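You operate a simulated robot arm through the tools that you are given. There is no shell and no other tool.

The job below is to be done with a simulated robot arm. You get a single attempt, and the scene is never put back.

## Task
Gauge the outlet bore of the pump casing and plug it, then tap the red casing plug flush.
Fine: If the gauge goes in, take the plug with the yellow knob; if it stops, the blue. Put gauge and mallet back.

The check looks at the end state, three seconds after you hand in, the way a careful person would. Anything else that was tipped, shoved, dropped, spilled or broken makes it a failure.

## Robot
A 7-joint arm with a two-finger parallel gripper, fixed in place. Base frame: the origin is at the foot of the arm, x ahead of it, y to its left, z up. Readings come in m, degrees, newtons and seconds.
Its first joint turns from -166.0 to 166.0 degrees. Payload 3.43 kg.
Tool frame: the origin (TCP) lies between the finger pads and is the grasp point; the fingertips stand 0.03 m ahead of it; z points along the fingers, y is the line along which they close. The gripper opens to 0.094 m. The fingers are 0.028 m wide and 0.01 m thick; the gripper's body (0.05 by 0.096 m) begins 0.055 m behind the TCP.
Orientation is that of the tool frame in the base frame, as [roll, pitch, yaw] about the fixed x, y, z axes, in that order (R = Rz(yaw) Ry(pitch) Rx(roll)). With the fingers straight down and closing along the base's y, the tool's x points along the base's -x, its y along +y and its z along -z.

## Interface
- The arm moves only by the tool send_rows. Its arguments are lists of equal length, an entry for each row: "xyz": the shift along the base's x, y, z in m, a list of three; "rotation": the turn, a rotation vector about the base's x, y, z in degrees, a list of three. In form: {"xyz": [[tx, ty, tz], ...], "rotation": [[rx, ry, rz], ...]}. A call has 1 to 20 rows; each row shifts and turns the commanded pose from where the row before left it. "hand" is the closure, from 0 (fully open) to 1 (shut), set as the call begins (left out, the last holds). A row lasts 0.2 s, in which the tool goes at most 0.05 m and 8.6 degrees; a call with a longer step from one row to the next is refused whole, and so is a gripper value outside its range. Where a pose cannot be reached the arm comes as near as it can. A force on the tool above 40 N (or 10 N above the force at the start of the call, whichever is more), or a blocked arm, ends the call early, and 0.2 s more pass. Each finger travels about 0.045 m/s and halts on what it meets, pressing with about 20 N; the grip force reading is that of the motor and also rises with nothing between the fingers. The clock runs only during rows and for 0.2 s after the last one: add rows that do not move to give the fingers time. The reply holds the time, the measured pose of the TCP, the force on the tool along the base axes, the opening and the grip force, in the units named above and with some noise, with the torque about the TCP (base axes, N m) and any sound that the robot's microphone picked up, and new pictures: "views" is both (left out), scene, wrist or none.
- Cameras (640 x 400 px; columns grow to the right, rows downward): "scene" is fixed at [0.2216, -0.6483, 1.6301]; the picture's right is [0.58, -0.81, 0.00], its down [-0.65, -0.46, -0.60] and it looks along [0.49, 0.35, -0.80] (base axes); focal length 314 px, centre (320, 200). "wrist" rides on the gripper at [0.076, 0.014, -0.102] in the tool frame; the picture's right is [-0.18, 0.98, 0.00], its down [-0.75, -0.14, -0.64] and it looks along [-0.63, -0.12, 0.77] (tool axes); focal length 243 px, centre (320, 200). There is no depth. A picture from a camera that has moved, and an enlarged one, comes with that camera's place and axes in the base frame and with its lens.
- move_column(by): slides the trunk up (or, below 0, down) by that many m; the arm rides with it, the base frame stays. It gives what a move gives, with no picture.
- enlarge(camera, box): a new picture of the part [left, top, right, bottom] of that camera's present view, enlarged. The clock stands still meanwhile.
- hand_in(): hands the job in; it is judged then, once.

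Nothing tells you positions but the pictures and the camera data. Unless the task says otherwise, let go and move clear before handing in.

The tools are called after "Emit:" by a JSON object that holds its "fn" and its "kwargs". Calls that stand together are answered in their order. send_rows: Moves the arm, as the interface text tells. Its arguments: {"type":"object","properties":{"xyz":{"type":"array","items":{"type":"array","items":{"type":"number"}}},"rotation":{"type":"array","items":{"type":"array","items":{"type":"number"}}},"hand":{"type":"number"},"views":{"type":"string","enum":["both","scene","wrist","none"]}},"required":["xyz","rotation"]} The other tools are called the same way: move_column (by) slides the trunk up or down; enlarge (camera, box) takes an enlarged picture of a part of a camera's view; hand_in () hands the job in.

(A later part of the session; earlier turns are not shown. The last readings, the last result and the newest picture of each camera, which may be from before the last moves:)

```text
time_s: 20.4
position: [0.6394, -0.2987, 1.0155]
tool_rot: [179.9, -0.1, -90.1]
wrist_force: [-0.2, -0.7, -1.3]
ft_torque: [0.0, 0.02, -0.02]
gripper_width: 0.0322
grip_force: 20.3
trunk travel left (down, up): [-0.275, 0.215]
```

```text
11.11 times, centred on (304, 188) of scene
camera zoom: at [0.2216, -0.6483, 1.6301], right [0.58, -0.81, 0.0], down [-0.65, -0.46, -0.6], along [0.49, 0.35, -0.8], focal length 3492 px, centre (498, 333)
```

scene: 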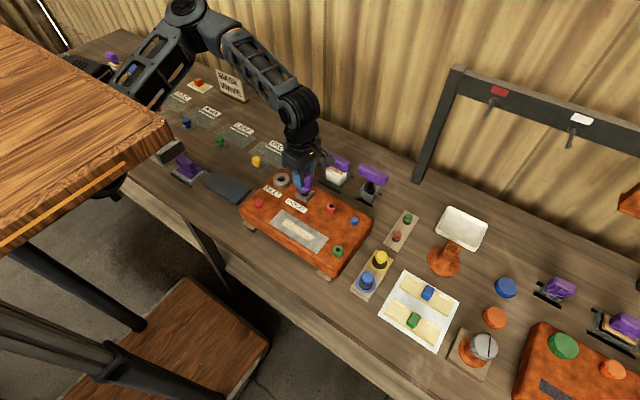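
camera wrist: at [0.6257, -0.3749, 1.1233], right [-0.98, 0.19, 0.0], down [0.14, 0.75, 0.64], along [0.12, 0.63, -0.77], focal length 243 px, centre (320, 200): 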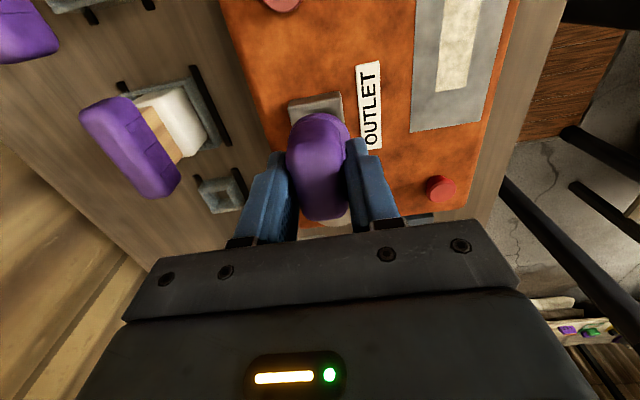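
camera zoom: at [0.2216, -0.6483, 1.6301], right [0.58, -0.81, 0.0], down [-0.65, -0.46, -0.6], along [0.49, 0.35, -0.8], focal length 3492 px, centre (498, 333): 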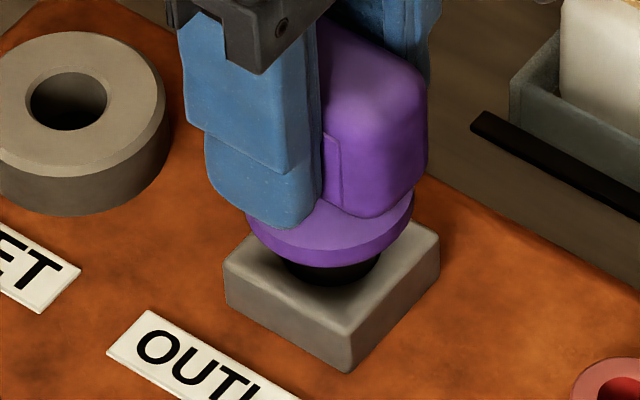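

Emit:
{"fn": "send_rows", "kwargs": {"xyz": [[0, 0, -0.0015], [0, 0, -0.0015], [0, 0, -0.0015], [0, 0, -0.0015], [0, 0, 0]], "rotation": [[0, 0, 0], [0, 0, 0], [0, 0, 0], [0, 0, 0], [0, 0, 0]], "views": "none"}}

Emit:
{"fn": "enlarge", "kwargs": {"camera": "scene", "box": [284, 170, 324, 206]}}

```text
time_s: 21.6
position: [0.6396, -0.3003, 1.0092]
tool_rot: [-180.0, 0.0, -90.1]
wrist_force: [-0.5, -0.6, -1.1]
ft_torque: [0.02, 0.02, 0.0]
gripper_width: 0.0323
grip_force: 19.7
trunk travel left (down, up): [-0.275, 0.215]
```

```text
11.11 times, centred on (304, 188) of scene
camera zoom: at [0.2216, -0.6483, 1.6301], right [0.58, -0.81, 0.0], down [-0.65, -0.46, -0.6], along [0.49, 0.35, -0.8], focal length 3492 px, centre (498, 333)
```

zoom: 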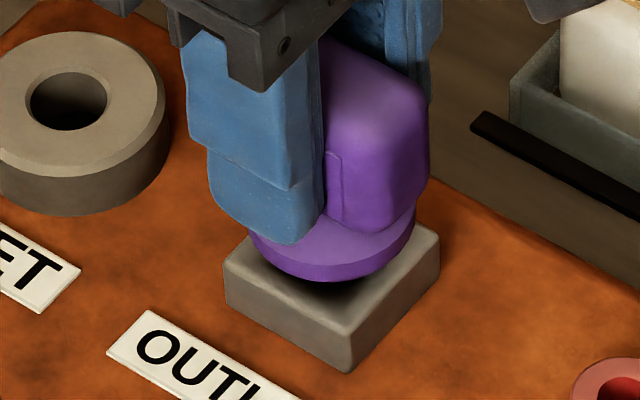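

Emit:
{"fn": "send_rows", "kwargs": {"xyz": [[0, 0, -0.0015], [0, 0, -0.0015], [0, 0, -0.0015], [0, 0, -0.0015], [0, 0, 0]], "rotation": [[0, 0, 0], [0, 0, 0], [0, 0, 0], [0, 0, 0], [0, 0, 0]], "views": "none"}}

Emit:
{"fn": "enlarge", "kwargs": {"camera": "scene", "box": [284, 170, 324, 206]}}

```text
time_s: 22.8
position: [0.6407, -0.3001, 1.0047]
tool_rot: [180.0, 0.0, -90.1]
wrist_force: [-0.2, -0.2, -2.1]
ft_torque: [0.01, 0.03, 0.0]
gripper_width: 0.0322
grip_force: 19.4
trunk travel left (down, up): [-0.275, 0.215]
```

```text
11.11 times, centred on (304, 188) of scene
camera zoom: at [0.2216, -0.6483, 1.6301], right [0.58, -0.81, 0.0], down [-0.65, -0.46, -0.6], along [0.49, 0.35, -0.8], focal length 3492 px, centre (498, 333)
```

zoom: 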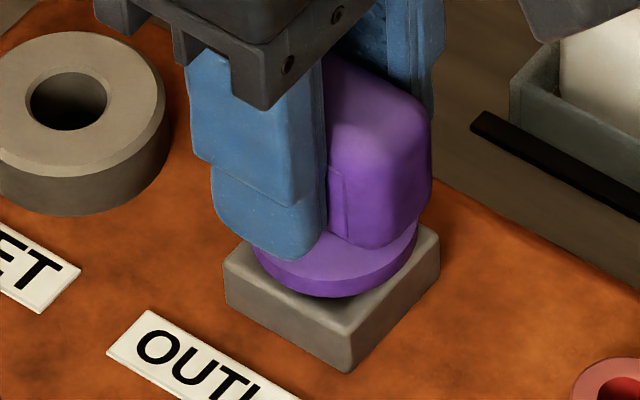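

The gauge is entering freely with no resistance. I'll continue until the collar seats, to be sure it truly goes in.

Emit:
{"fn": "send_rows", "kwargs": {"xyz": [[0, 0, -0.0015], [0, 0, -0.0015], [0, 0, -0.001], [0, 0, -0.001], [0, 0, -0.001], [0, 0, 0]], "rotation": [[0, 0, 0], [0, 0, 0], [0, 0, 0], [0, 0, 0], [0, 0, 0], [0, 0, 0]], "views": "none"}}

Emit:
{"fn": "enlarge", "kwargs": {"camera": "scene", "box": [284, 170, 324, 206]}}

```text
time_s: 24.2
position: [0.639, -0.2998, 0.9999]
tool_rot: [-179.7, -0.2, -90.1]
wrist_force: [1.7, -0.7, 34.7]
ft_torque: [-0.02, -0.03, 0.0]
gripper_width: 0.0323
grip_force: 20.4
trunk travel left (down, up): [-0.275, 0.215]
```

```text
11.11 times, centred on (304, 188) of scene
camera zoom: at [0.2216, -0.6483, 1.6301], right [0.58, -0.81, 0.0], down [-0.65, -0.46, -0.6], along [0.49, 0.35, -0.8], focal length 3492 px, centre (498, 333)
```

zoom: 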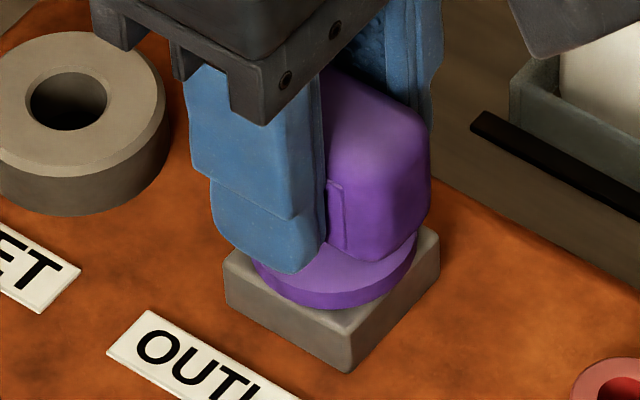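

The gauge went fully in: about 17 mm deep, seating on its collar at z ≈ 1.000, so the yellow-knob plug is the right one. I'll withdraw the gauge and carry it back over its holder.

Emit:
{"fn": "send_rows", "kwargs": {"xyz": [[0, 0, 0.005], [0, 0, 0.01], [0, 0, 0.015], [0, 0, 0.02], [0, 0, 0.01], [0.038, 0.025, 0], [0.038, 0.025, 0], [0.038, 0.025, 0], [0.0382, 0.0258, 0], [0, 0, 0], [0, 0, 0]], "rotation": [[0, 0, 0], [0, 0, 0], [0, 0, 0], [0, 0, 0], [0, 0, 0], [0, 0, 0], [0, 0, 0], [0, 0, 0], [0, 0, 0], [0, 0, 0], [0, 0, 0]]}}

Emit:
{"fn": "enlarge", "kwargs": {"camera": "scene", "box": [280, 110, 340, 180]}}

Emit:
{"fn": "enlarge", "kwargs": {"camera": "wrist", "box": [250, 60, 410, 240]}}

```text
time_s: 26.6
position: [0.7939, -0.1977, 1.0573]
tool_rot: [-180.0, 0.0, -90.1]
wrist_force: [-0.1, 0.0, -1.0]
ft_torque: [0.02, 0.02, -0.02]
gripper_width: 0.0322
grip_force: 20.0
trunk travel left (down, up): [-0.275, 0.215]
camera wrist: at [0.7797, -0.2736, 1.1598], right [-0.98, 0.19, 0.0], down [0.14, 0.75, 0.64], along [0.12, 0.63, -0.77], focal length 243 px, centre (320, 200)
```

scene: 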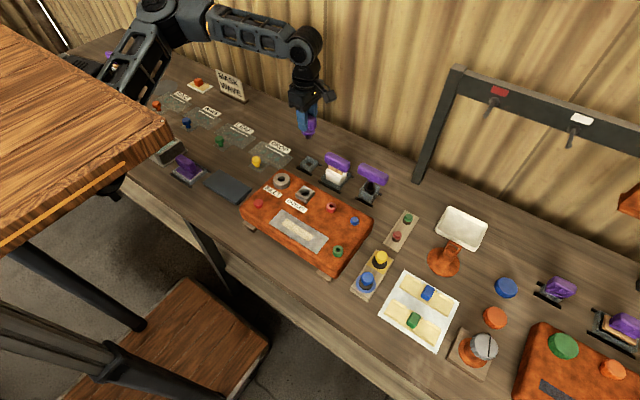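
wrist: 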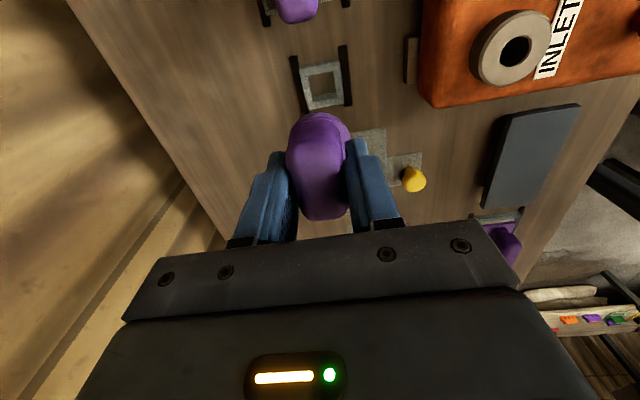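

```text
5.71 times, centred on (310, 145) of scene
camera zoom: at [0.2216, -0.6483, 1.6301], right [0.58, -0.81, 0.0], down [-0.65, -0.46, -0.6], along [0.49, 0.35, -0.8], focal length 1796 px, centre (377, 514)
```

zoom: 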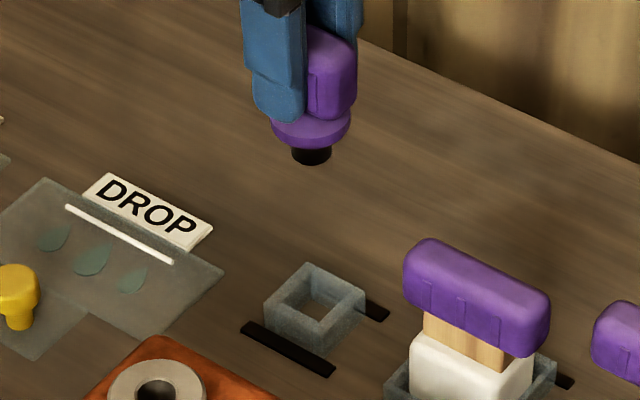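

```text
2.22 times, centred on (330, 150) of wrist
camera zoom: at [0.7797, -0.2736, 1.1598], right [-0.98, 0.19, 0.0], down [0.14, 0.75, 0.64], along [0.12, 0.63, -0.77], focal length 539 px, centre (298, 311)
```

zoom: 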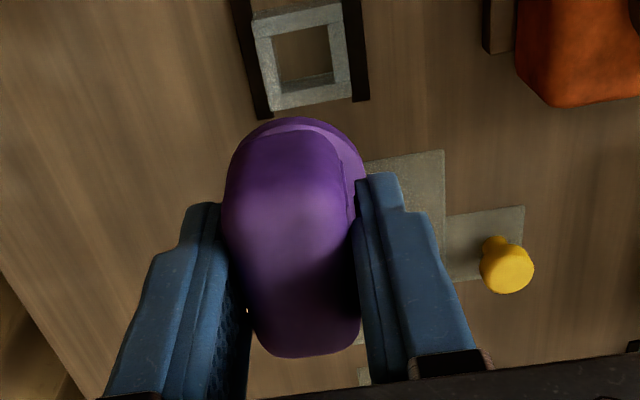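

Emit:
{"fn": "send_rows", "kwargs": {"xyz": [[0, 0, 0]], "rotation": [[0, 0, 0]], "views": "none"}}

Emit:
{"fn": "send_rows", "kwargs": {"xyz": [[0, 0, 0]], "rotation": [[0, 0, 0]], "views": "none"}}

Emit:
{"fn": "send_rows", "kwargs": {"xyz": [[0, 0, 0]], "rotation": [[0, 0, 0]], "views": "none"}}

Emit:
{"fn": "enlarge", "kwargs": {"camera": "wrist", "box": [280, 60, 370, 130]}}

```text
time_s: 27.0
position: [0.7926, -0.1975, 1.0563]
tool_rot: [180.0, -0.1, -90.1]
wrist_force: [-0.3, 0.5, -1.9]
ft_torque: [-0.01, -0.01, -0.01]
gripper_width: 0.0322
grip_force: 20.5
trunk travel left (down, up): [-0.275, 0.215]
```

```text
time_s: 27.4
position: [0.793, -0.1991, 1.0571]
tool_rot: [-180.0, 0.0, -90.1]
wrist_force: [-1.1, -0.5, -1.6]
ft_torque: [-0.01, 0.01, -0.03]
gripper_width: 0.0323
grip_force: 19.7
trunk travel left (down, up): [-0.275, 0.215]
```

```text
time_s: 27.8
position: [0.7934, -0.199, 1.0571]
tool_rot: [180.0, 0.0, -90.1]
wrist_force: [-0.2, -0.1, -0.7]
ft_torque: [0.01, -0.01, -0.03]
gripper_width: 0.0322
grip_force: 20.7
trunk travel left (down, up): [-0.275, 0.215]
```

```text
5.71 times, centred on (325, 95) of wrist
camera zoom: at [0.7795, -0.2739, 1.1598], right [-0.98, 0.19, 0.0], down [0.14, 0.75, 0.64], along [0.12, 0.63, -0.77], focal length 1386 px, centre (291, 800)
```

zoom: 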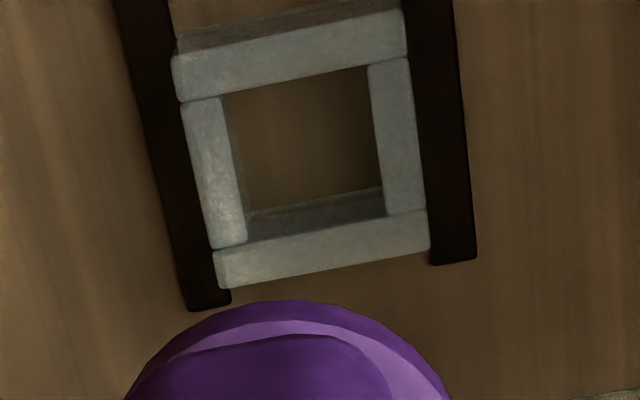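

I'm back over the holder with about 1.5 mm of drift, which I'll correct while lowering most of the way.

Emit:
{"fn": "send_rows", "kwargs": {"xyz": [[-0.0015, -0.0014, -0.02], [0, 0, -0.03], [0, 0, -0.03], [0, 0, -0.02], [0, 0, -0.004], [0, 0, 0]], "rotation": [[0, 0, 0], [0, 0, 0], [0, 0, 0], [0, 0, 0], [0, 0, 0], [0, 0, 0]], "views": "wrist"}}

Emit:
{"fn": "enlarge", "kwargs": {"camera": "scene", "box": [285, 135, 335, 180]}}

```text
time_s: 29.2
position: [0.7888, -0.2009, 0.9538]
tool_rot: [-180.0, 0.0, -90.1]
wrist_force: [0.3, 0.5, -1.3]
ft_torque: [0.0, -0.01, 0.03]
gripper_width: 0.0321
grip_force: 20.2
trunk travel left (down, up): [-0.275, 0.215]
camera wrist: at [0.7766, -0.2769, 1.0565], right [-0.98, 0.19, 0.0], down [0.14, 0.75, 0.64], along [0.12, 0.63, -0.77], focal length 243 px, centre (320, 200)
```

wrist: 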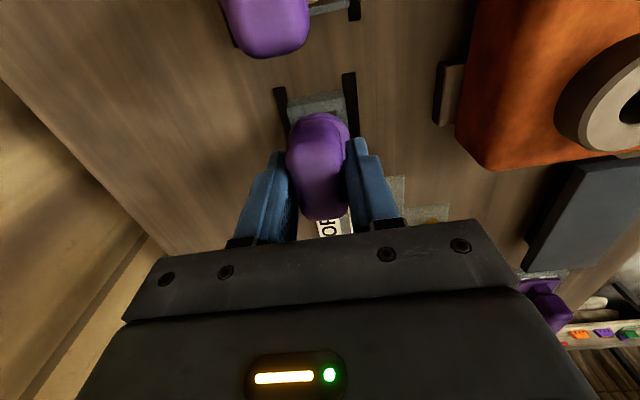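

```text
8.89 times, centred on (310, 158) of scene
camera zoom: at [0.2216, -0.6483, 1.6301], right [0.58, -0.81, 0.0], down [-0.65, -0.46, -0.6], along [0.49, 0.35, -0.8], focal length 2793 px, centre (409, 578)
```

zoom: 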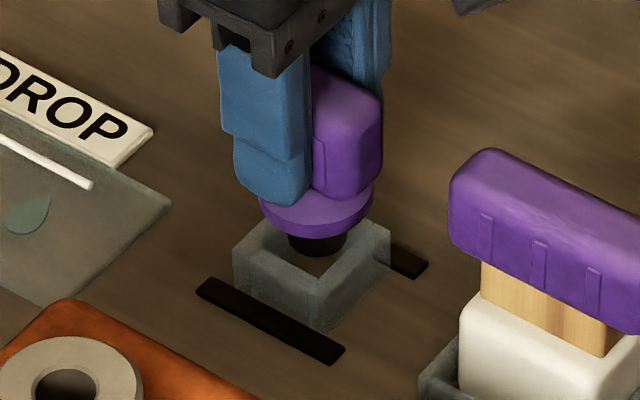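

Emit:
{"fn": "send_rows", "kwargs": {"xyz": [[-0.0008, 0.0022, 0], [0, 0, 0]], "rotation": [[0, 0, 0], [0, 0, 0]], "views": "wrist"}}

Emit:
{"fn": "enlarge", "kwargs": {"camera": "scene", "box": [285, 135, 335, 180]}}

```text
time_s: 29.8
position: [0.7884, -0.1989, 0.9548]
tool_rot: [180.0, 0.1, -90.1]
wrist_force: [-0.1, 0.4, -1.6]
ft_torque: [0.01, 0.0, 0.05]
gripper_width: 0.0319
grip_force: 19.9
trunk travel left (down, up): [-0.275, 0.215]
camera wrist: at [0.776, -0.2744, 1.0565], right [-0.98, 0.19, 0.0], down [0.14, 0.75, 0.64], along [0.12, 0.63, -0.77], focal length 243 px, centre (320, 200)
```

wrist: 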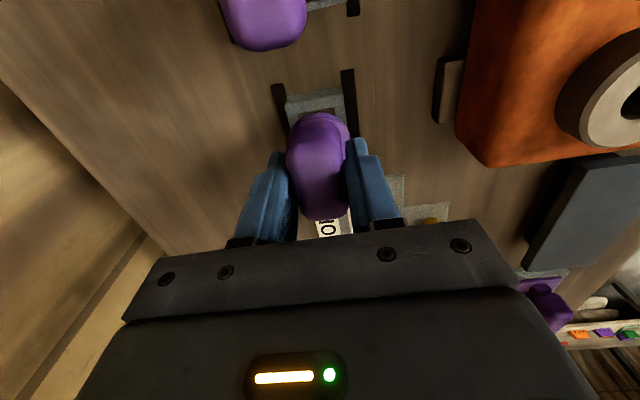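

```text
8.89 times, centred on (310, 158) of scene
camera zoom: at [0.2216, -0.6483, 1.6301], right [0.58, -0.81, 0.0], down [-0.65, -0.46, -0.6], along [0.49, 0.35, -0.8], focal length 2793 px, centre (409, 578)
```

zoom: 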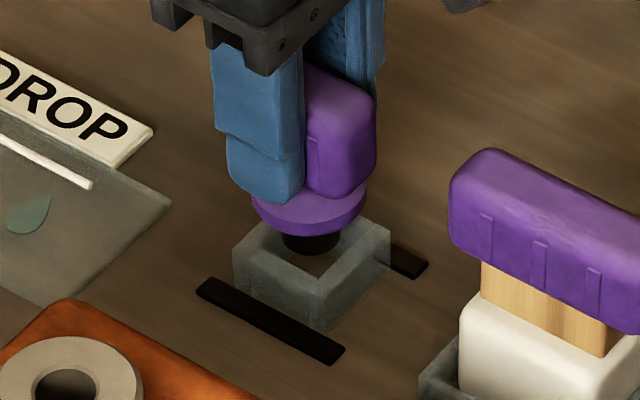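

Emit:
{"fn": "send_rows", "kwargs": {"xyz": [[0, 0, -0.006], [0, 0, -0.006], [0, 0, -0.005], [0, 0, -0.002], [0, 0, -0.001], [0, 0, 0]], "rotation": [[0, 0, 0], [0, 0, 0], [0, 0, 0], [0, 0, 0], [0, 0, 0], [0, 0, 0]], "views": "none"}}

Emit:
{"fn": "enlarge", "kwargs": {"camera": "scene", "box": [285, 135, 335, 180]}}

```text
time_s: 31.2
position: [0.7917, -0.1977, 0.9343]
tool_rot: [179.9, -0.1, -90.1]
wrist_force: [-0.1, -0.1, -2.1]
ft_torque: [0.03, 0.02, 0.02]
gripper_width: 0.0323
grip_force: 20.4
trunk travel left (down, up): [-0.275, 0.215]
```

```text
8.89 times, centred on (310, 158) of scene
camera zoom: at [0.2216, -0.6483, 1.6301], right [0.58, -0.81, 0.0], down [-0.65, -0.46, -0.6], along [0.49, 0.35, -0.8], focal length 2793 px, centre (409, 578)
```

zoom: 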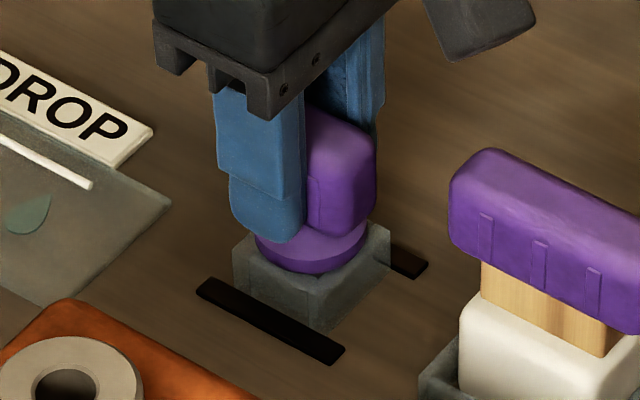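

Emit:
{"fn": "send_rows", "kwargs": {"xyz": [[0, 0, -0.001], [0, 0, -0.001], [0, 0, 0]], "rotation": [[0, 0, 0], [0, 0, 0], [0, 0, 0]], "views": "none"}}

Emit:
{"fn": "send_rows", "kwargs": {"xyz": [[0, 0, -0.001], [0, 0, 0]], "rotation": [[0, 0, 0], [0, 0, 0]], "views": "none"}}

```text
time_s: 32.0
position: [0.7886, -0.1985, 0.9335]
tool_rot: [180.0, 0.0, -90.2]
wrist_force: [0.1, -0.3, -1.4]
ft_torque: [0.02, -0.01, 0.04]
gripper_width: 0.0322
grip_force: 19.5
trunk travel left (down, up): [-0.275, 0.215]
```

```text
time_s: 32.6
position: [0.7883, -0.1978, 0.9321]
tool_rot: [-179.9, -0.1, -90.2]
wrist_force: [2.0, -0.1, 5.1]
ft_torque: [0.02, 0.03, 0.03]
gripper_width: 0.0322
grip_force: 20.1
trunk travel left (down, up): [-0.275, 0.215]
```

The gauge is seated in its holder (light contact at z ≈ 0.932). I'll release it and lift clear.

Emit:
{"fn": "send_rows", "kwargs": {"xyz": [[0, 0, 0], [0, 0, 0], [0, 0, 0], [0, 0, 0], [0, 0, 0], [0, 0, 0.02], [0, 0, 0.04], [0, 0, 0.04], [0, 0, 0.02], [0, 0, 0]], "rotation": [[0, 0, 0], [0, 0, 0], [0, 0, 0], [0, 0, 0], [0, 0, 0], [0, 0, 0], [0, 0, 0], [0, 0, 0], [0, 0, 0], [0, 0, 0]], "hand": 0}}

Emit:
{"fn": "enlarge", "kwargs": {"camera": "scene", "box": [285, 135, 335, 180]}}

Emit:
{"fn": "enlarge", "kwargs": {"camera": "scene", "box": [345, 235, 405, 305]}}

```text
time_s: 34.8
position: [0.7887, -0.1991, 1.0527]
tool_rot: [180.0, 0.1, -90.1]
wrist_force: [-0.6, -0.1, 0.1]
ft_torque: [-0.04, -0.01, -0.02]
gripper_width: 0.0939
grip_force: 0.1
trunk travel left (down, up): [-0.275, 0.215]
camera wrist: at [0.7744, -0.2741, 1.1544], right [-0.98, 0.19, 0.0], down [0.14, 0.75, 0.64], along [0.12, 0.63, -0.77], focal length 243 px, centre (320, 200)
```

scene: 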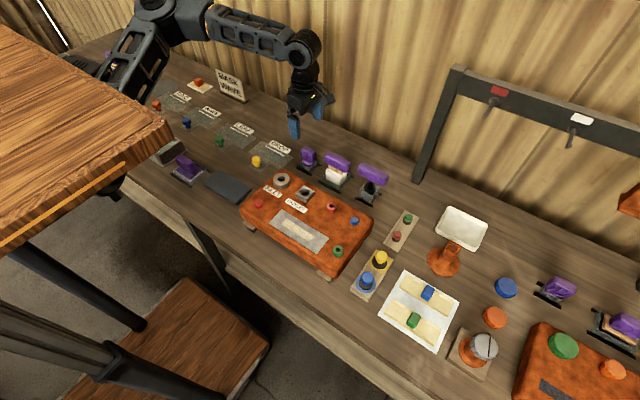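
wrist: 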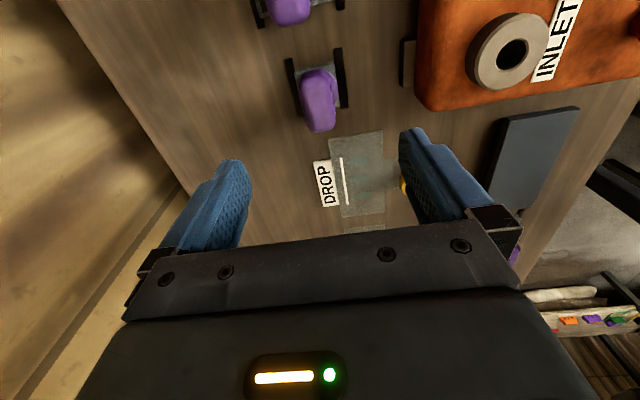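

```text
8.89 times, centred on (310, 158) of scene
camera zoom: at [0.2216, -0.6483, 1.6301], right [0.58, -0.81, 0.0], down [-0.65, -0.46, -0.6], along [0.49, 0.35, -0.8], focal length 2793 px, centre (409, 578)
```

zoom: 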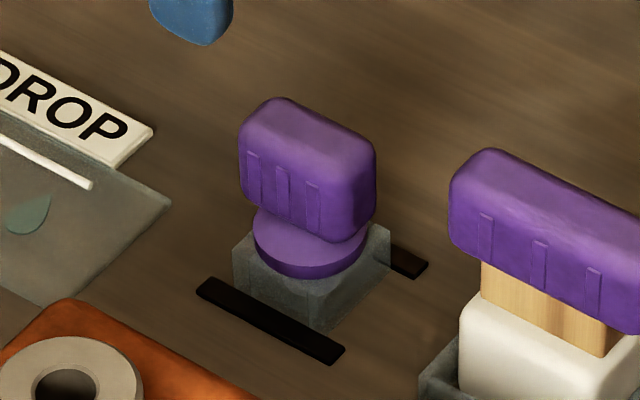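

```text
5.71 times, centred on (375, 270) of scene
camera zoom: at [0.2216, -0.6483, 1.6301], right [0.58, -0.81, 0.0], down [-0.65, -0.46, -0.6], along [0.49, 0.35, -0.8], focal length 1796 px, centre (6, -200)
```

zoom: 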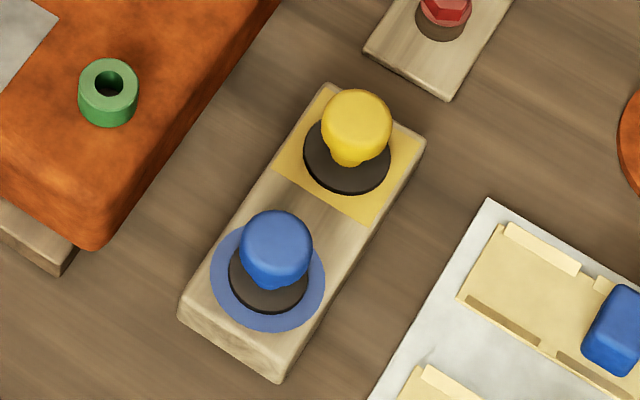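

The gauge stands upright in its holder as before. Next is the yellow-knob plug at about (0.62, -0.562) on its tray; I'll travel there while turning the gripper so it closes along y, away from the blue plug.

Emit:
{"fn": "send_rows", "kwargs": {"xyz": [[-0.0154, -0.033, 0.004], [-0.0154, -0.033, 0.004], [-0.0154, -0.033, 0.004], [-0.0154, -0.033, 0.004], [-0.0154, -0.033, 0.004], [-0.0154, -0.033, 0.004], [-0.0154, -0.033, 0.004], [-0.0154, -0.033, 0], [-0.0154, -0.033, 0], [-0.0154, -0.033, 0], [-0.015, -0.033, 0], [0, 0, 0]], "rotation": [[0, 0, -8.18], [0, 0, -8.18], [0, 0, -8.18], [0, 0, -8.18], [0, 0, -8.18], [0, 0, -8.18], [0, 0, -8.18], [0, 0, -8.18], [0, 0, -8.18], [0, 0, -8.18], [0, 0, -8.1], [0, 0, 0]]}}

Emit:
{"fn": "enlarge", "kwargs": {"camera": "wrist", "box": [240, 30, 400, 150]}}

Emit:
{"fn": "enlarge", "kwargs": {"camera": "scene", "box": [360, 240, 400, 276]}}

```text
time_s: 37.4
position: [0.6197, -0.5641, 1.0801]
tool_rot: [180.0, -0.1, 179.8]
wrist_force: [0.8, 0.1, -0.7]
ft_torque: [-0.02, -0.01, -0.03]
gripper_width: 0.0941
grip_force: 0.0
trunk travel left (down, up): [-0.275, 0.215]
camera wrist: at [0.5441, -0.5488, 1.1821], right [0.19, 0.98, 0.0], down [0.75, -0.14, 0.64], along [0.63, -0.12, -0.77], focal length 243 px, centre (320, 200)
```

scene: 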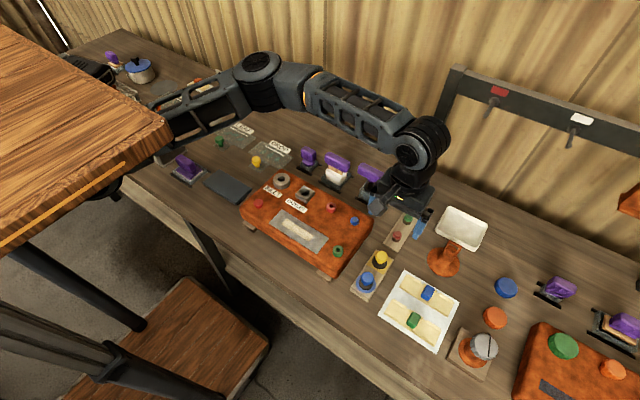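
wrist: 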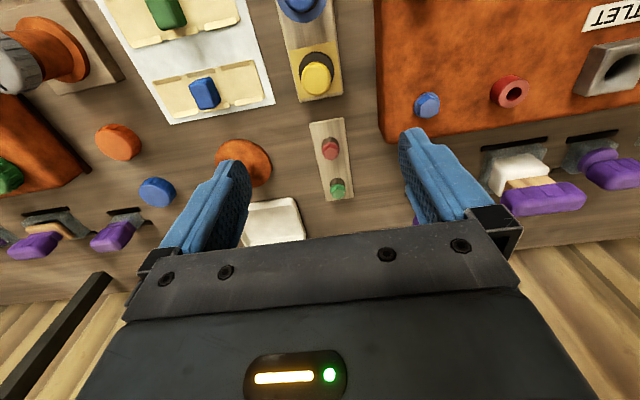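

```text
3.33 times, centred on (320, 90) of wrist
camera zoom: at [0.5441, -0.5488, 1.1821], right [0.19, 0.98, 0.0], down [0.75, -0.14, 0.64], along [0.63, -0.12, -0.77], focal length 809 px, centre (320, 567)
```

zoom: 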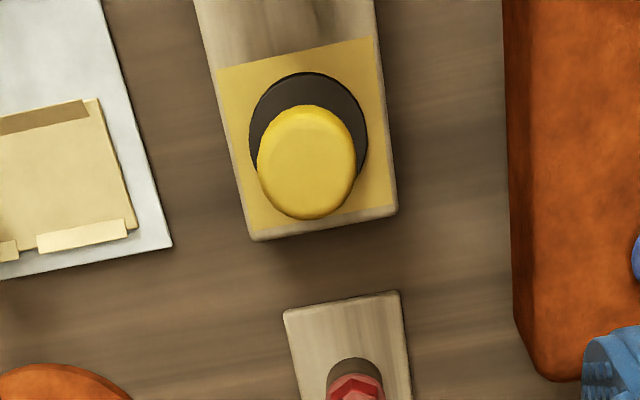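

```text
11.11 times, centred on (380, 258) of scene
camera zoom: at [0.2216, -0.6483, 1.6301], right [0.58, -0.81, 0.0], down [-0.65, -0.46, -0.6], along [0.49, 0.35, -0.8], focal length 3492 px, centre (-347, -444)
```

zoom: 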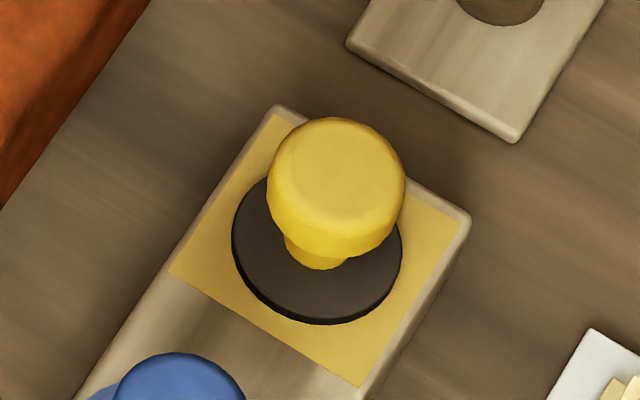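

The yellow plug's axis is at about (0.605, -0.565): flange at z ≈ 0.878, 30 mm knob topping out at 0.915. I'll centre over it and descend partway, then check.

Emit:
{"fn": "send_rows", "kwargs": {"xyz": [[-0.0143, -0.0004, -0.03], [0, 0, -0.04], [0, 0, -0.04], [0, 0, -0.01], [0, 0, 0]], "rotation": [[0, 0, 0.2], [0, 0, 0], [0, 0, 0], [0, 0, 0], [0, 0, 0]]}}

Emit:
{"fn": "enlarge", "kwargs": {"camera": "wrist", "box": [240, 60, 400, 200]}}

```text
time_s: 38.6
position: [0.6057, -0.5645, 0.9585]
tool_rot: [-179.9, 0.0, -179.8]
wrist_force: [0.3, -0.2, -0.7]
ft_torque: [-0.02, 0.04, -0.01]
gripper_width: 0.0938
grip_force: 0.1
trunk travel left (down, up): [-0.275, 0.215]
camera wrist: at [0.5305, -0.5486, 1.061], right [0.18, 0.98, 0.0], down [0.75, -0.14, 0.64], along [0.63, -0.12, -0.77], focal length 243 px, centre (320, 200)
```

scene: 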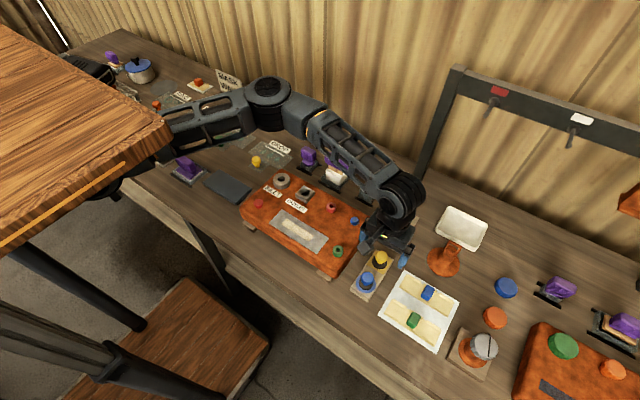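
wrist: 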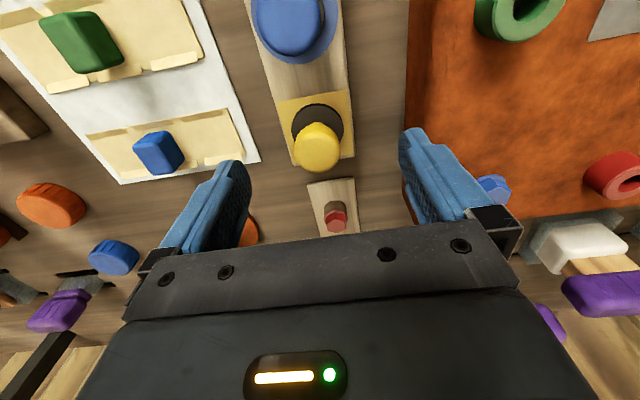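

```text
2.86 times, centred on (320, 130) of wrist
camera zoom: at [0.5305, -0.5486, 1.061], right [0.18, 0.98, 0.0], down [0.75, -0.14, 0.64], along [0.63, -0.12, -0.77], focal length 693 px, centre (320, 400)
```

zoom: 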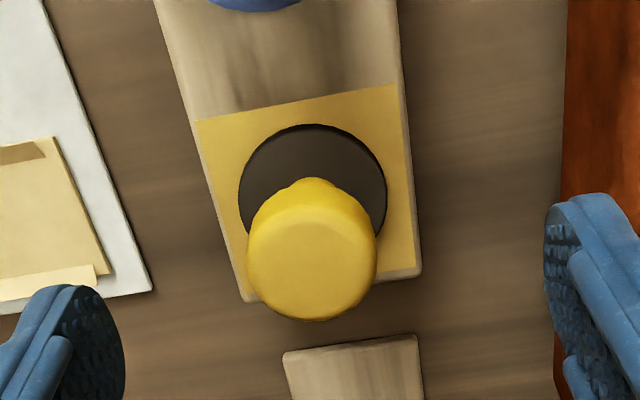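

The right finger fully open would brush the casing edge (y ≈ -0.507). I'll narrow the gripper to about 55 mm first, re-centre slightly, then descend.

Emit:
{"fn": "send_rows", "kwargs": {"xyz": [[0.002, -0.0008, 0], [0, 0, 0], [0, 0, 0], [0, 0, 0]], "rotation": [[0, 0, 0], [0, 0, 0], [0, 0, 0], [0, 0, 0]], "hand": 0.4, "views": "wrist"}}

```text
time_s: 39.6
position: [0.6085, -0.5623, 0.9585]
tool_rot: [-180.0, 0.1, -179.7]
wrist_force: [-0.3, -0.6, 0.1]
ft_torque: [0.0, 0.0, 0.0]
gripper_width: 0.0564
grip_force: 0.0
trunk travel left (down, up): [-0.275, 0.215]
camera wrist: at [0.5331, -0.5488, 1.0612], right [0.18, 0.98, 0.0], down [0.75, -0.14, 0.64], along [0.63, -0.12, -0.77], focal length 243 px, centre (320, 200)
```

wrist: 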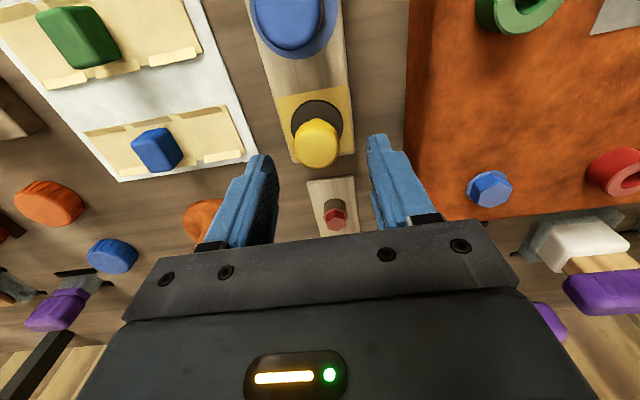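

Emit:
{"fn": "send_rows", "kwargs": {"xyz": [[0, -0.0005, -0.015], [0, 0, -0.015], [0, 0, -0.008], [0, 0, -0.005], [0, 0, 0]], "rotation": [[0, 0, -0.2], [0, 0, 0], [0, 0, 0], [0, 0, 0], [0, 0, 0]]}}

Emit:
{"fn": "enlarge", "kwargs": {"camera": "wrist", "box": [250, 110, 410, 250]}}

Emit:
{"fn": "enlarge", "kwargs": {"camera": "scene", "box": [350, 225, 420, 285]}}

```text
time_s: 40.8
position: [0.6089, -0.5626, 0.9156]
tool_rot: [180.0, 0.0, 180.0]
wrist_force: [-0.2, 0.0, 0.2]
ft_torque: [0.0, 0.01, 0.03]
gripper_width: 0.0565
grip_force: 0.1
trunk travel left (down, up): [-0.275, 0.215]
camera wrist: at [0.5329, -0.548, 1.019], right [0.18, 0.98, 0.0], down [0.75, -0.14, 0.64], along [0.63, -0.12, -0.77], focal length 243 px, centre (320, 200)
```

scene: 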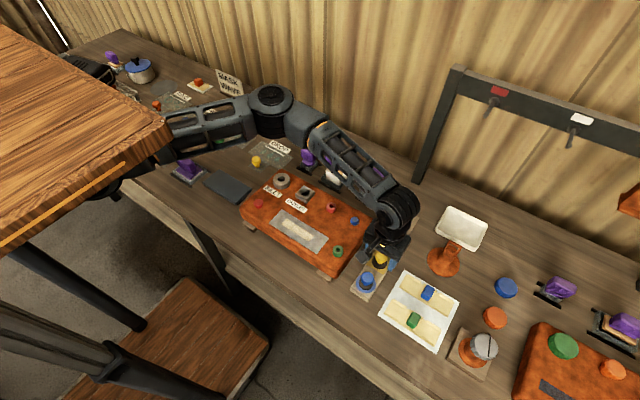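
wrist: 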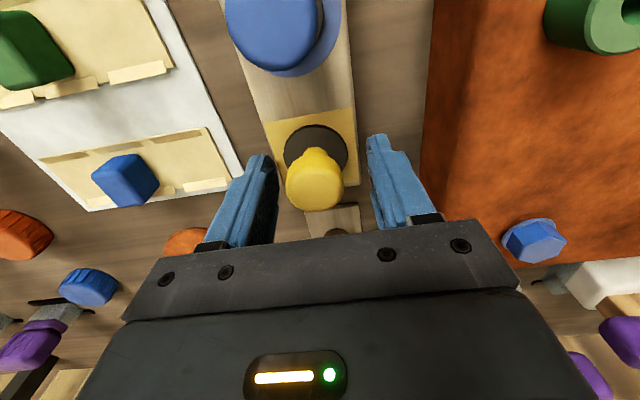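

```text
2.86 times, centred on (330, 180) of wrist
camera zoom: at [0.5329, -0.548, 1.019], right [0.18, 0.98, 0.0], down [0.75, -0.14, 0.64], along [0.63, -0.12, -0.77], focal length 693 px, centre (291, 257)
```

zoom: 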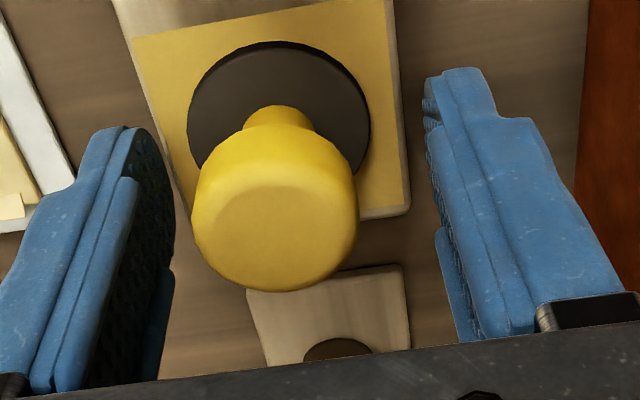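

```text
6.67 times, centred on (385, 255) of scene
camera zoom: at [0.2216, -0.6483, 1.6301], right [0.58, -0.81, 0.0], down [-0.65, -0.46, -0.6], along [0.49, 0.35, -0.8], focal length 2095 px, centre (-113, -167)
```

zoom: 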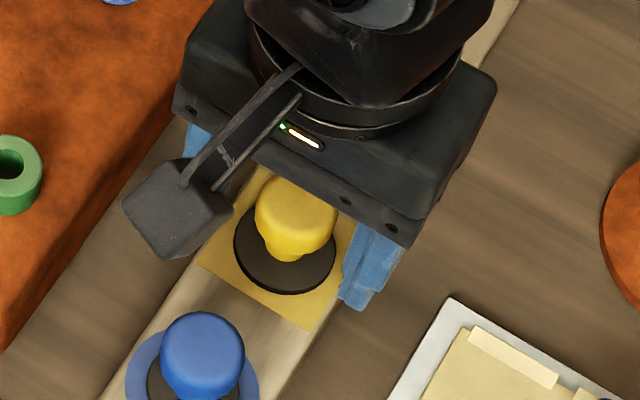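

Emit:
{"fn": "send_rows", "kwargs": {"xyz": [[0.0015, -0.002, 0], [0, 0, 0]], "rotation": [[0, 0, 0], [0, 0, 0]], "views": "none"}}

Emit:
{"fn": "enlarge", "kwargs": {"camera": "wrist", "box": [250, 110, 410, 250]}}

```text
time_s: 41.4
position: [0.6102, -0.5651, 0.9154]
tool_rot: [-180.0, -0.1, 179.9]
wrist_force: [1.0, 0.1, 0.2]
ft_torque: [0.01, -0.03, 0.04]
gripper_width: 0.0564
grip_force: 0.2
trunk travel left (down, up): [-0.275, 0.215]
```

```text
2.86 times, centred on (330, 180) of wrist
camera zoom: at [0.5348, -0.5501, 1.0188], right [0.18, 0.98, 0.0], down [0.75, -0.14, 0.64], along [0.63, -0.12, -0.77], focal length 693 px, centre (291, 257)
```

zoom: 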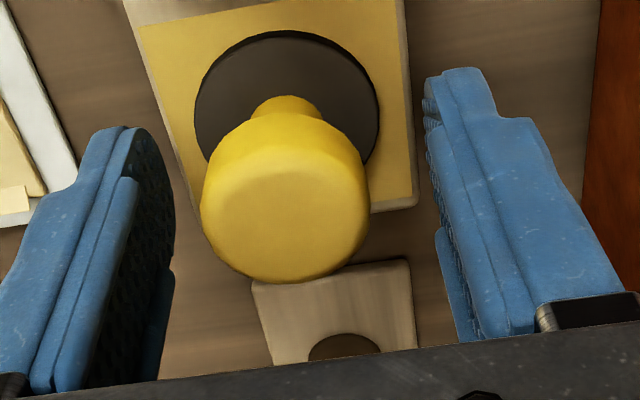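

Emit:
{"fn": "send_rows", "kwargs": {"xyz": [[0, 0, 0], [0, 0, 0], [0, 0, 0], [0, 0, 0], [0, 0, 0]], "rotation": [[0, 0, 0], [0, 0, 0], [0, 0, 0], [0, 0, 0], [0, 0, 0]], "hand": 1, "views": "wrist"}}

```text
time_s: 42.6
position: [0.61, -0.5655, 0.9158]
tool_rot: [180.0, 0.0, -179.9]
wrist_force: [-0.5, 0.0, -0.9]
ft_torque: [-0.01, 0.02, 0.03]
gripper_width: 0.0377
grip_force: 20.1
trunk travel left (down, up): [-0.275, 0.215]
camera wrist: at [0.5347, -0.5501, 1.0188], right [0.18, 0.98, 0.0], down [0.75, -0.14, 0.64], along [0.63, -0.12, -0.77], focal length 243 px, centre (320, 200)
```

wrist: 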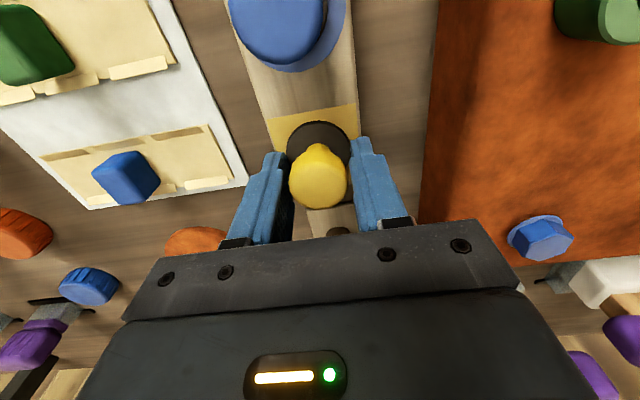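

Emit:
{"fn": "enlarge", "kwargs": {"camera": "wrist", "box": [250, 110, 400, 250]}}

Emit:
{"fn": "enlarge", "kwargs": {"camera": "scene", "box": [355, 240, 405, 285]}}

```text
2.86 times, centred on (325, 180) of wrist
camera zoom: at [0.5347, -0.5501, 1.0188], right [0.18, 0.98, 0.0], down [0.75, -0.14, 0.64], along [0.63, -0.12, -0.77], focal length 693 px, centre (306, 257)
```

zoom: 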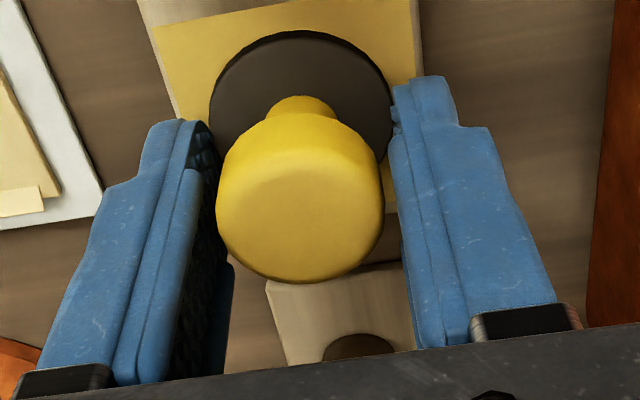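

```text
8.89 times, centred on (380, 262) of scene
camera zoom: at [0.2216, -0.6483, 1.6301], right [0.58, -0.81, 0.0], down [-0.65, -0.46, -0.6], along [0.49, 0.35, -0.8], focal length 2793 px, centre (-213, -356)
```

zoom: 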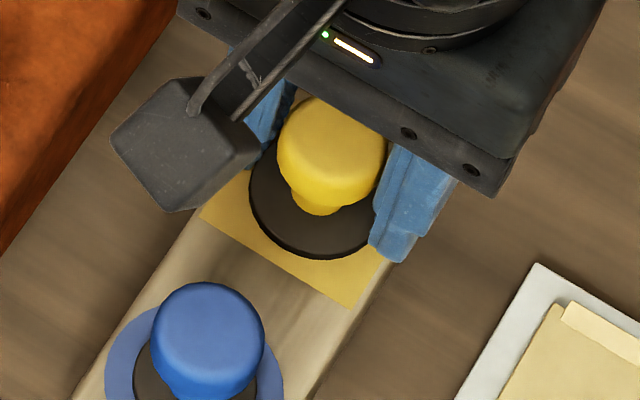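

The fingertips have caught the flange (37.7 mm) rather than the knob. I'll reopen slightly, rise 8 mm and grip the knob instead.

Emit:
{"fn": "send_rows", "kwargs": {"xyz": [[0, 0, 0], [0, 0, 0], [0, 0, 0], [0, 0, 0.004], [0, 0, 0.004], [0, 0, 0]], "rotation": [[0, 0, 0], [0, 0, 0], [0, 0, 0], [0, 0, 0], [0, 0, 0], [0, 0, 0]], "hand": 0.4, "views": "none"}}

Emit:
{"fn": "send_rows", "kwargs": {"xyz": [[0, 0, 0], [0, 0, 0], [0, 0, 0], [0, 0, 0], [0, 0, 0]], "rotation": [[0, 0, 0], [0, 0, 0], [0, 0, 0], [0, 0, 0], [0, 0, 0]], "hand": 1, "views": "none"}}

Emit:
{"fn": "enlarge", "kwargs": {"camera": "wrist", "box": [250, 110, 400, 250]}}

Emit:
{"fn": "enlarge", "kwargs": {"camera": "scene", "box": [355, 240, 405, 285]}}

```text
time_s: 44.0
position: [0.6098, -0.5651, 0.925]
tool_rot: [179.9, 0.1, 180.0]
wrist_force: [-0.8, 0.1, 0.6]
ft_torque: [0.0, 0.0, 0.01]
gripper_width: 0.0565
grip_force: 0.1
trunk travel left (down, up): [-0.275, 0.215]
```

```text
time_s: 45.2
position: [0.6099, -0.5656, 0.924]
tool_rot: [-179.9, -0.1, -180.0]
wrist_force: [0.2, -0.6, 0.8]
ft_torque: [-0.02, 0.0, 0.01]
gripper_width: 0.0305
grip_force: 20.1
trunk travel left (down, up): [-0.275, 0.215]
```

```text
2.86 times, centred on (325, 180) of wrist
camera zoom: at [0.5349, -0.5499, 1.027], right [0.18, 0.98, 0.0], down [0.75, -0.14, 0.64], along [0.63, -0.12, -0.77], focal length 693 px, centre (306, 257)
```

zoom: 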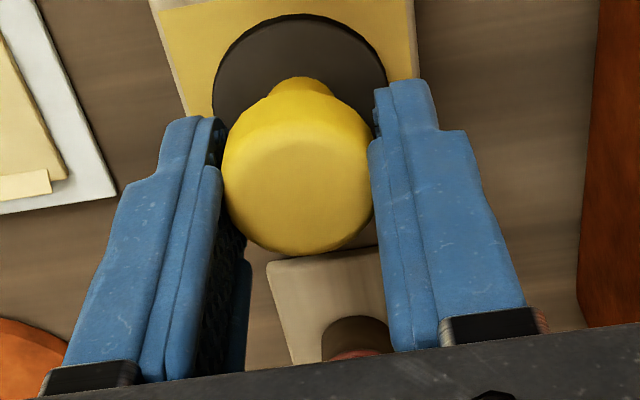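

```text
8.89 times, centred on (380, 262) of scene
camera zoom: at [0.2216, -0.6483, 1.6301], right [0.58, -0.81, 0.0], down [-0.65, -0.46, -0.6], along [0.49, 0.35, -0.8], focal length 2793 px, centre (-213, -356)
```

zoom: 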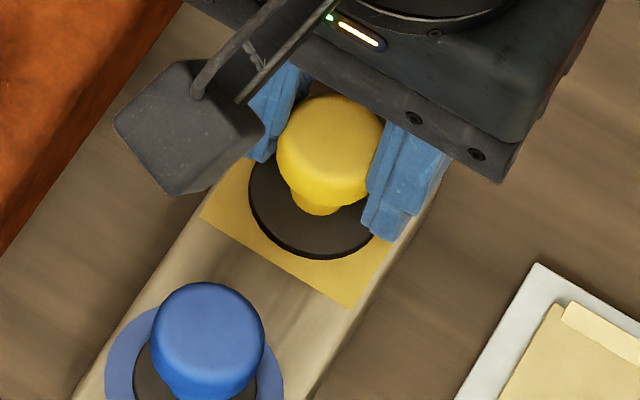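

Now the knob is gripped at 30.5 mm. I'll lift the plug straight out and look at its shank.

Emit:
{"fn": "send_rows", "kwargs": {"xyz": [[0, 0, 0.01], [0, 0, 0.02], [0, 0, 0.03], [0, 0, 0.04], [0, 0, 0.03], [0, 0, 0]], "rotation": [[0, 0, 0], [0, 0, 0], [0, 0, 0], [0, 0, 0], [0, 0, 0], [0, 0, 0]]}}

Emit:
{"fn": "enlarge", "kwargs": {"camera": "scene", "box": [355, 190, 425, 290]}}

Emit:
{"fn": "enlarge", "kwargs": {"camera": "wrist", "box": [250, 50, 400, 250]}}

```text
time_s: 46.6
position: [0.6097, -0.5642, 1.0531]
tool_rot: [-180.0, 0.2, 179.9]
wrist_force: [0.1, 0.0, -0.6]
ft_torque: [0.02, -0.03, -0.01]
gripper_width: 0.03
grip_force: 19.9
trunk travel left (down, up): [-0.275, 0.215]
camera wrist: at [0.5354, -0.5487, 1.1566], right [0.18, 0.98, 0.0], down [0.75, -0.14, 0.64], along [0.63, -0.12, -0.77], focal length 243 px, centre (320, 200)
```

scene: 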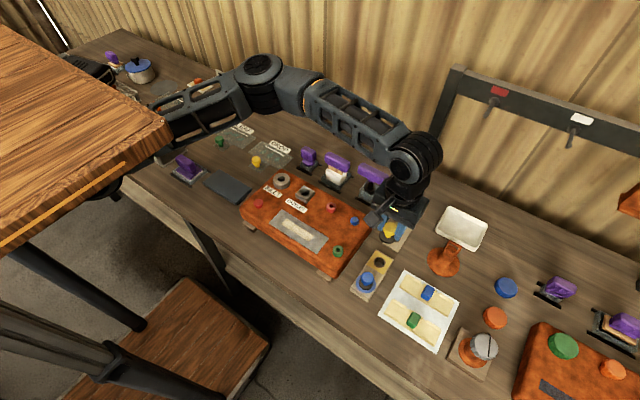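
wrist: 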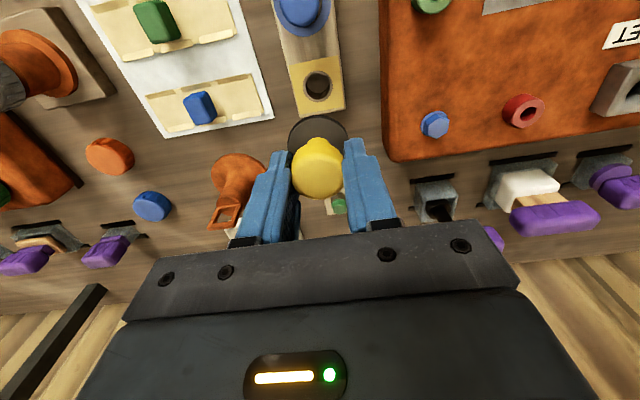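

```text
4.00 times, centred on (390, 240) of scene
camera zoom: at [0.2216, -0.6483, 1.6301], right [0.58, -0.81, 0.0], down [-0.65, -0.46, -0.6], along [0.49, 0.35, -0.8], focal length 1257 px, centre (40, 40)
```

zoom: 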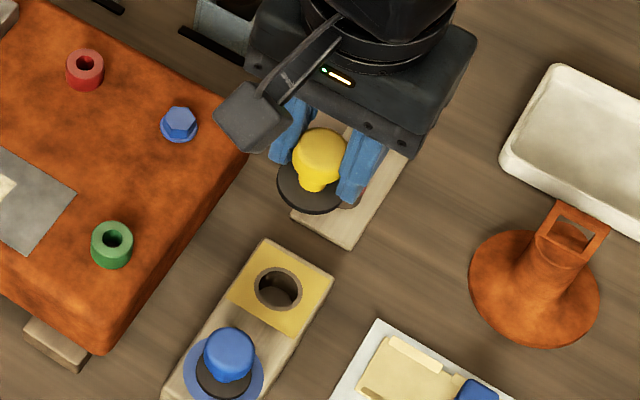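

```text
2.00 times, centred on (325, 150) of wrist
camera zoom: at [0.5354, -0.5487, 1.1566], right [0.18, 0.98, 0.0], down [0.75, -0.14, 0.64], along [0.63, -0.12, -0.77], focal length 485 px, centre (310, 300)
```

zoom: 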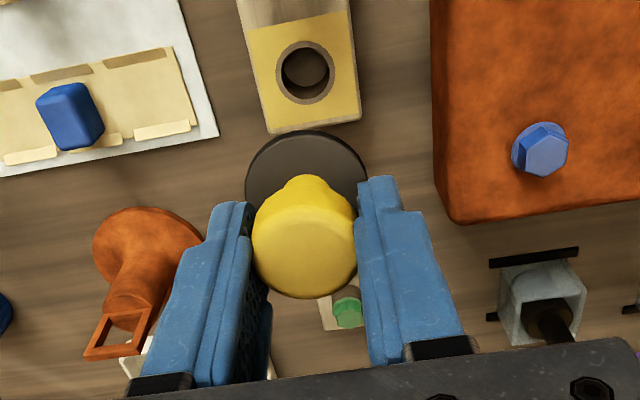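

The plug is held upright and the tray hole confirms its axis lies nearly under the TCP. I'll carry it to just above the outlet bore, at about (0.641, -0.2995).

Emit:
{"fn": "send_rows", "kwargs": {"xyz": [[0.0045, 0.038, 0.006], [0.0045, 0.038, 0], [0.0045, 0.038, 0], [0.0045, 0.038, 0], [0.0045, 0.038, 0], [0.0045, 0.038, 0], [0.0042, 0.0375, 0], [0, 0, 0], [0, 0, 0]], "rotation": [[0, 0, 0], [0, 0, 0], [0, 0, 0], [0, 0, 0], [0, 0, 0], [0, 0, 0], [0, 0, 0], [0, 0, 0], [0, 0, 0]]}}

Emit:
{"fn": "enlarge", "kwargs": {"camera": "scene", "box": [280, 160, 330, 205]}}

Emit:
{"fn": "enlarge", "kwargs": {"camera": "wrist", "box": [250, 70, 400, 190]}}

```text
time_s: 48.6
position: [0.6415, -0.2977, 1.06]
tool_rot: [-179.8, 0.0, 180.0]
wrist_force: [0.6, 0.1, 0.0]
ft_torque: [0.0, -0.03, 0.01]
gripper_width: 0.0299
grip_force: 20.1
trunk travel left (down, up): [-0.275, 0.215]
camera wrist: at [0.5667, -0.2828, 1.161], right [0.18, 0.98, 0.0], down [0.75, -0.14, 0.64], along [0.63, -0.12, -0.77], focal length 243 px, centre (320, 200)
```

scene: 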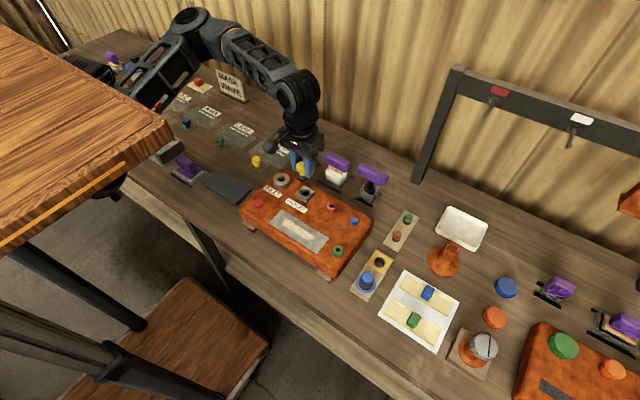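
wrist: 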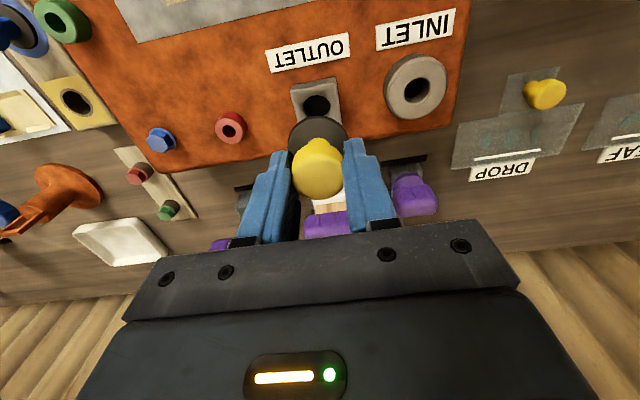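

```text
8.89 times, centred on (305, 182) of scene
camera zoom: at [0.2216, -0.6483, 1.6301], right [0.58, -0.81, 0.0], down [-0.65, -0.46, -0.6], along [0.49, 0.35, -0.8], focal length 2793 px, centre (453, 356)
```

zoom: 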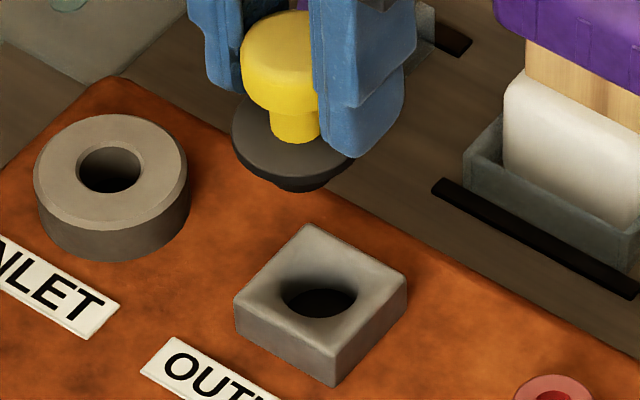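

```text
3.33 times, centred on (325, 130) of wrist
camera zoom: at [0.5667, -0.2828, 1.161], right [0.18, 0.98, 0.0], down [0.75, -0.14, 0.64], along [0.63, -0.12, -0.77], focal length 809 px, centre (303, 433)
```

zoom: 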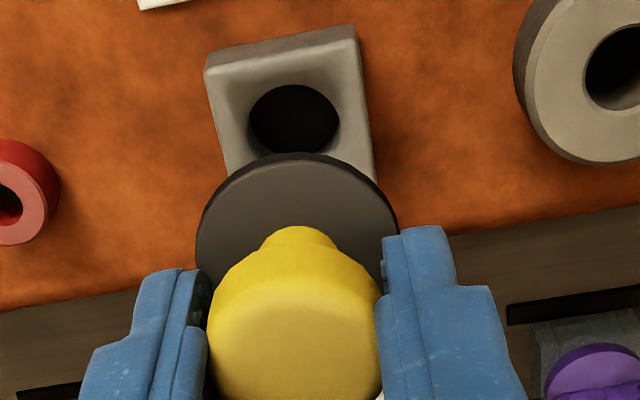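

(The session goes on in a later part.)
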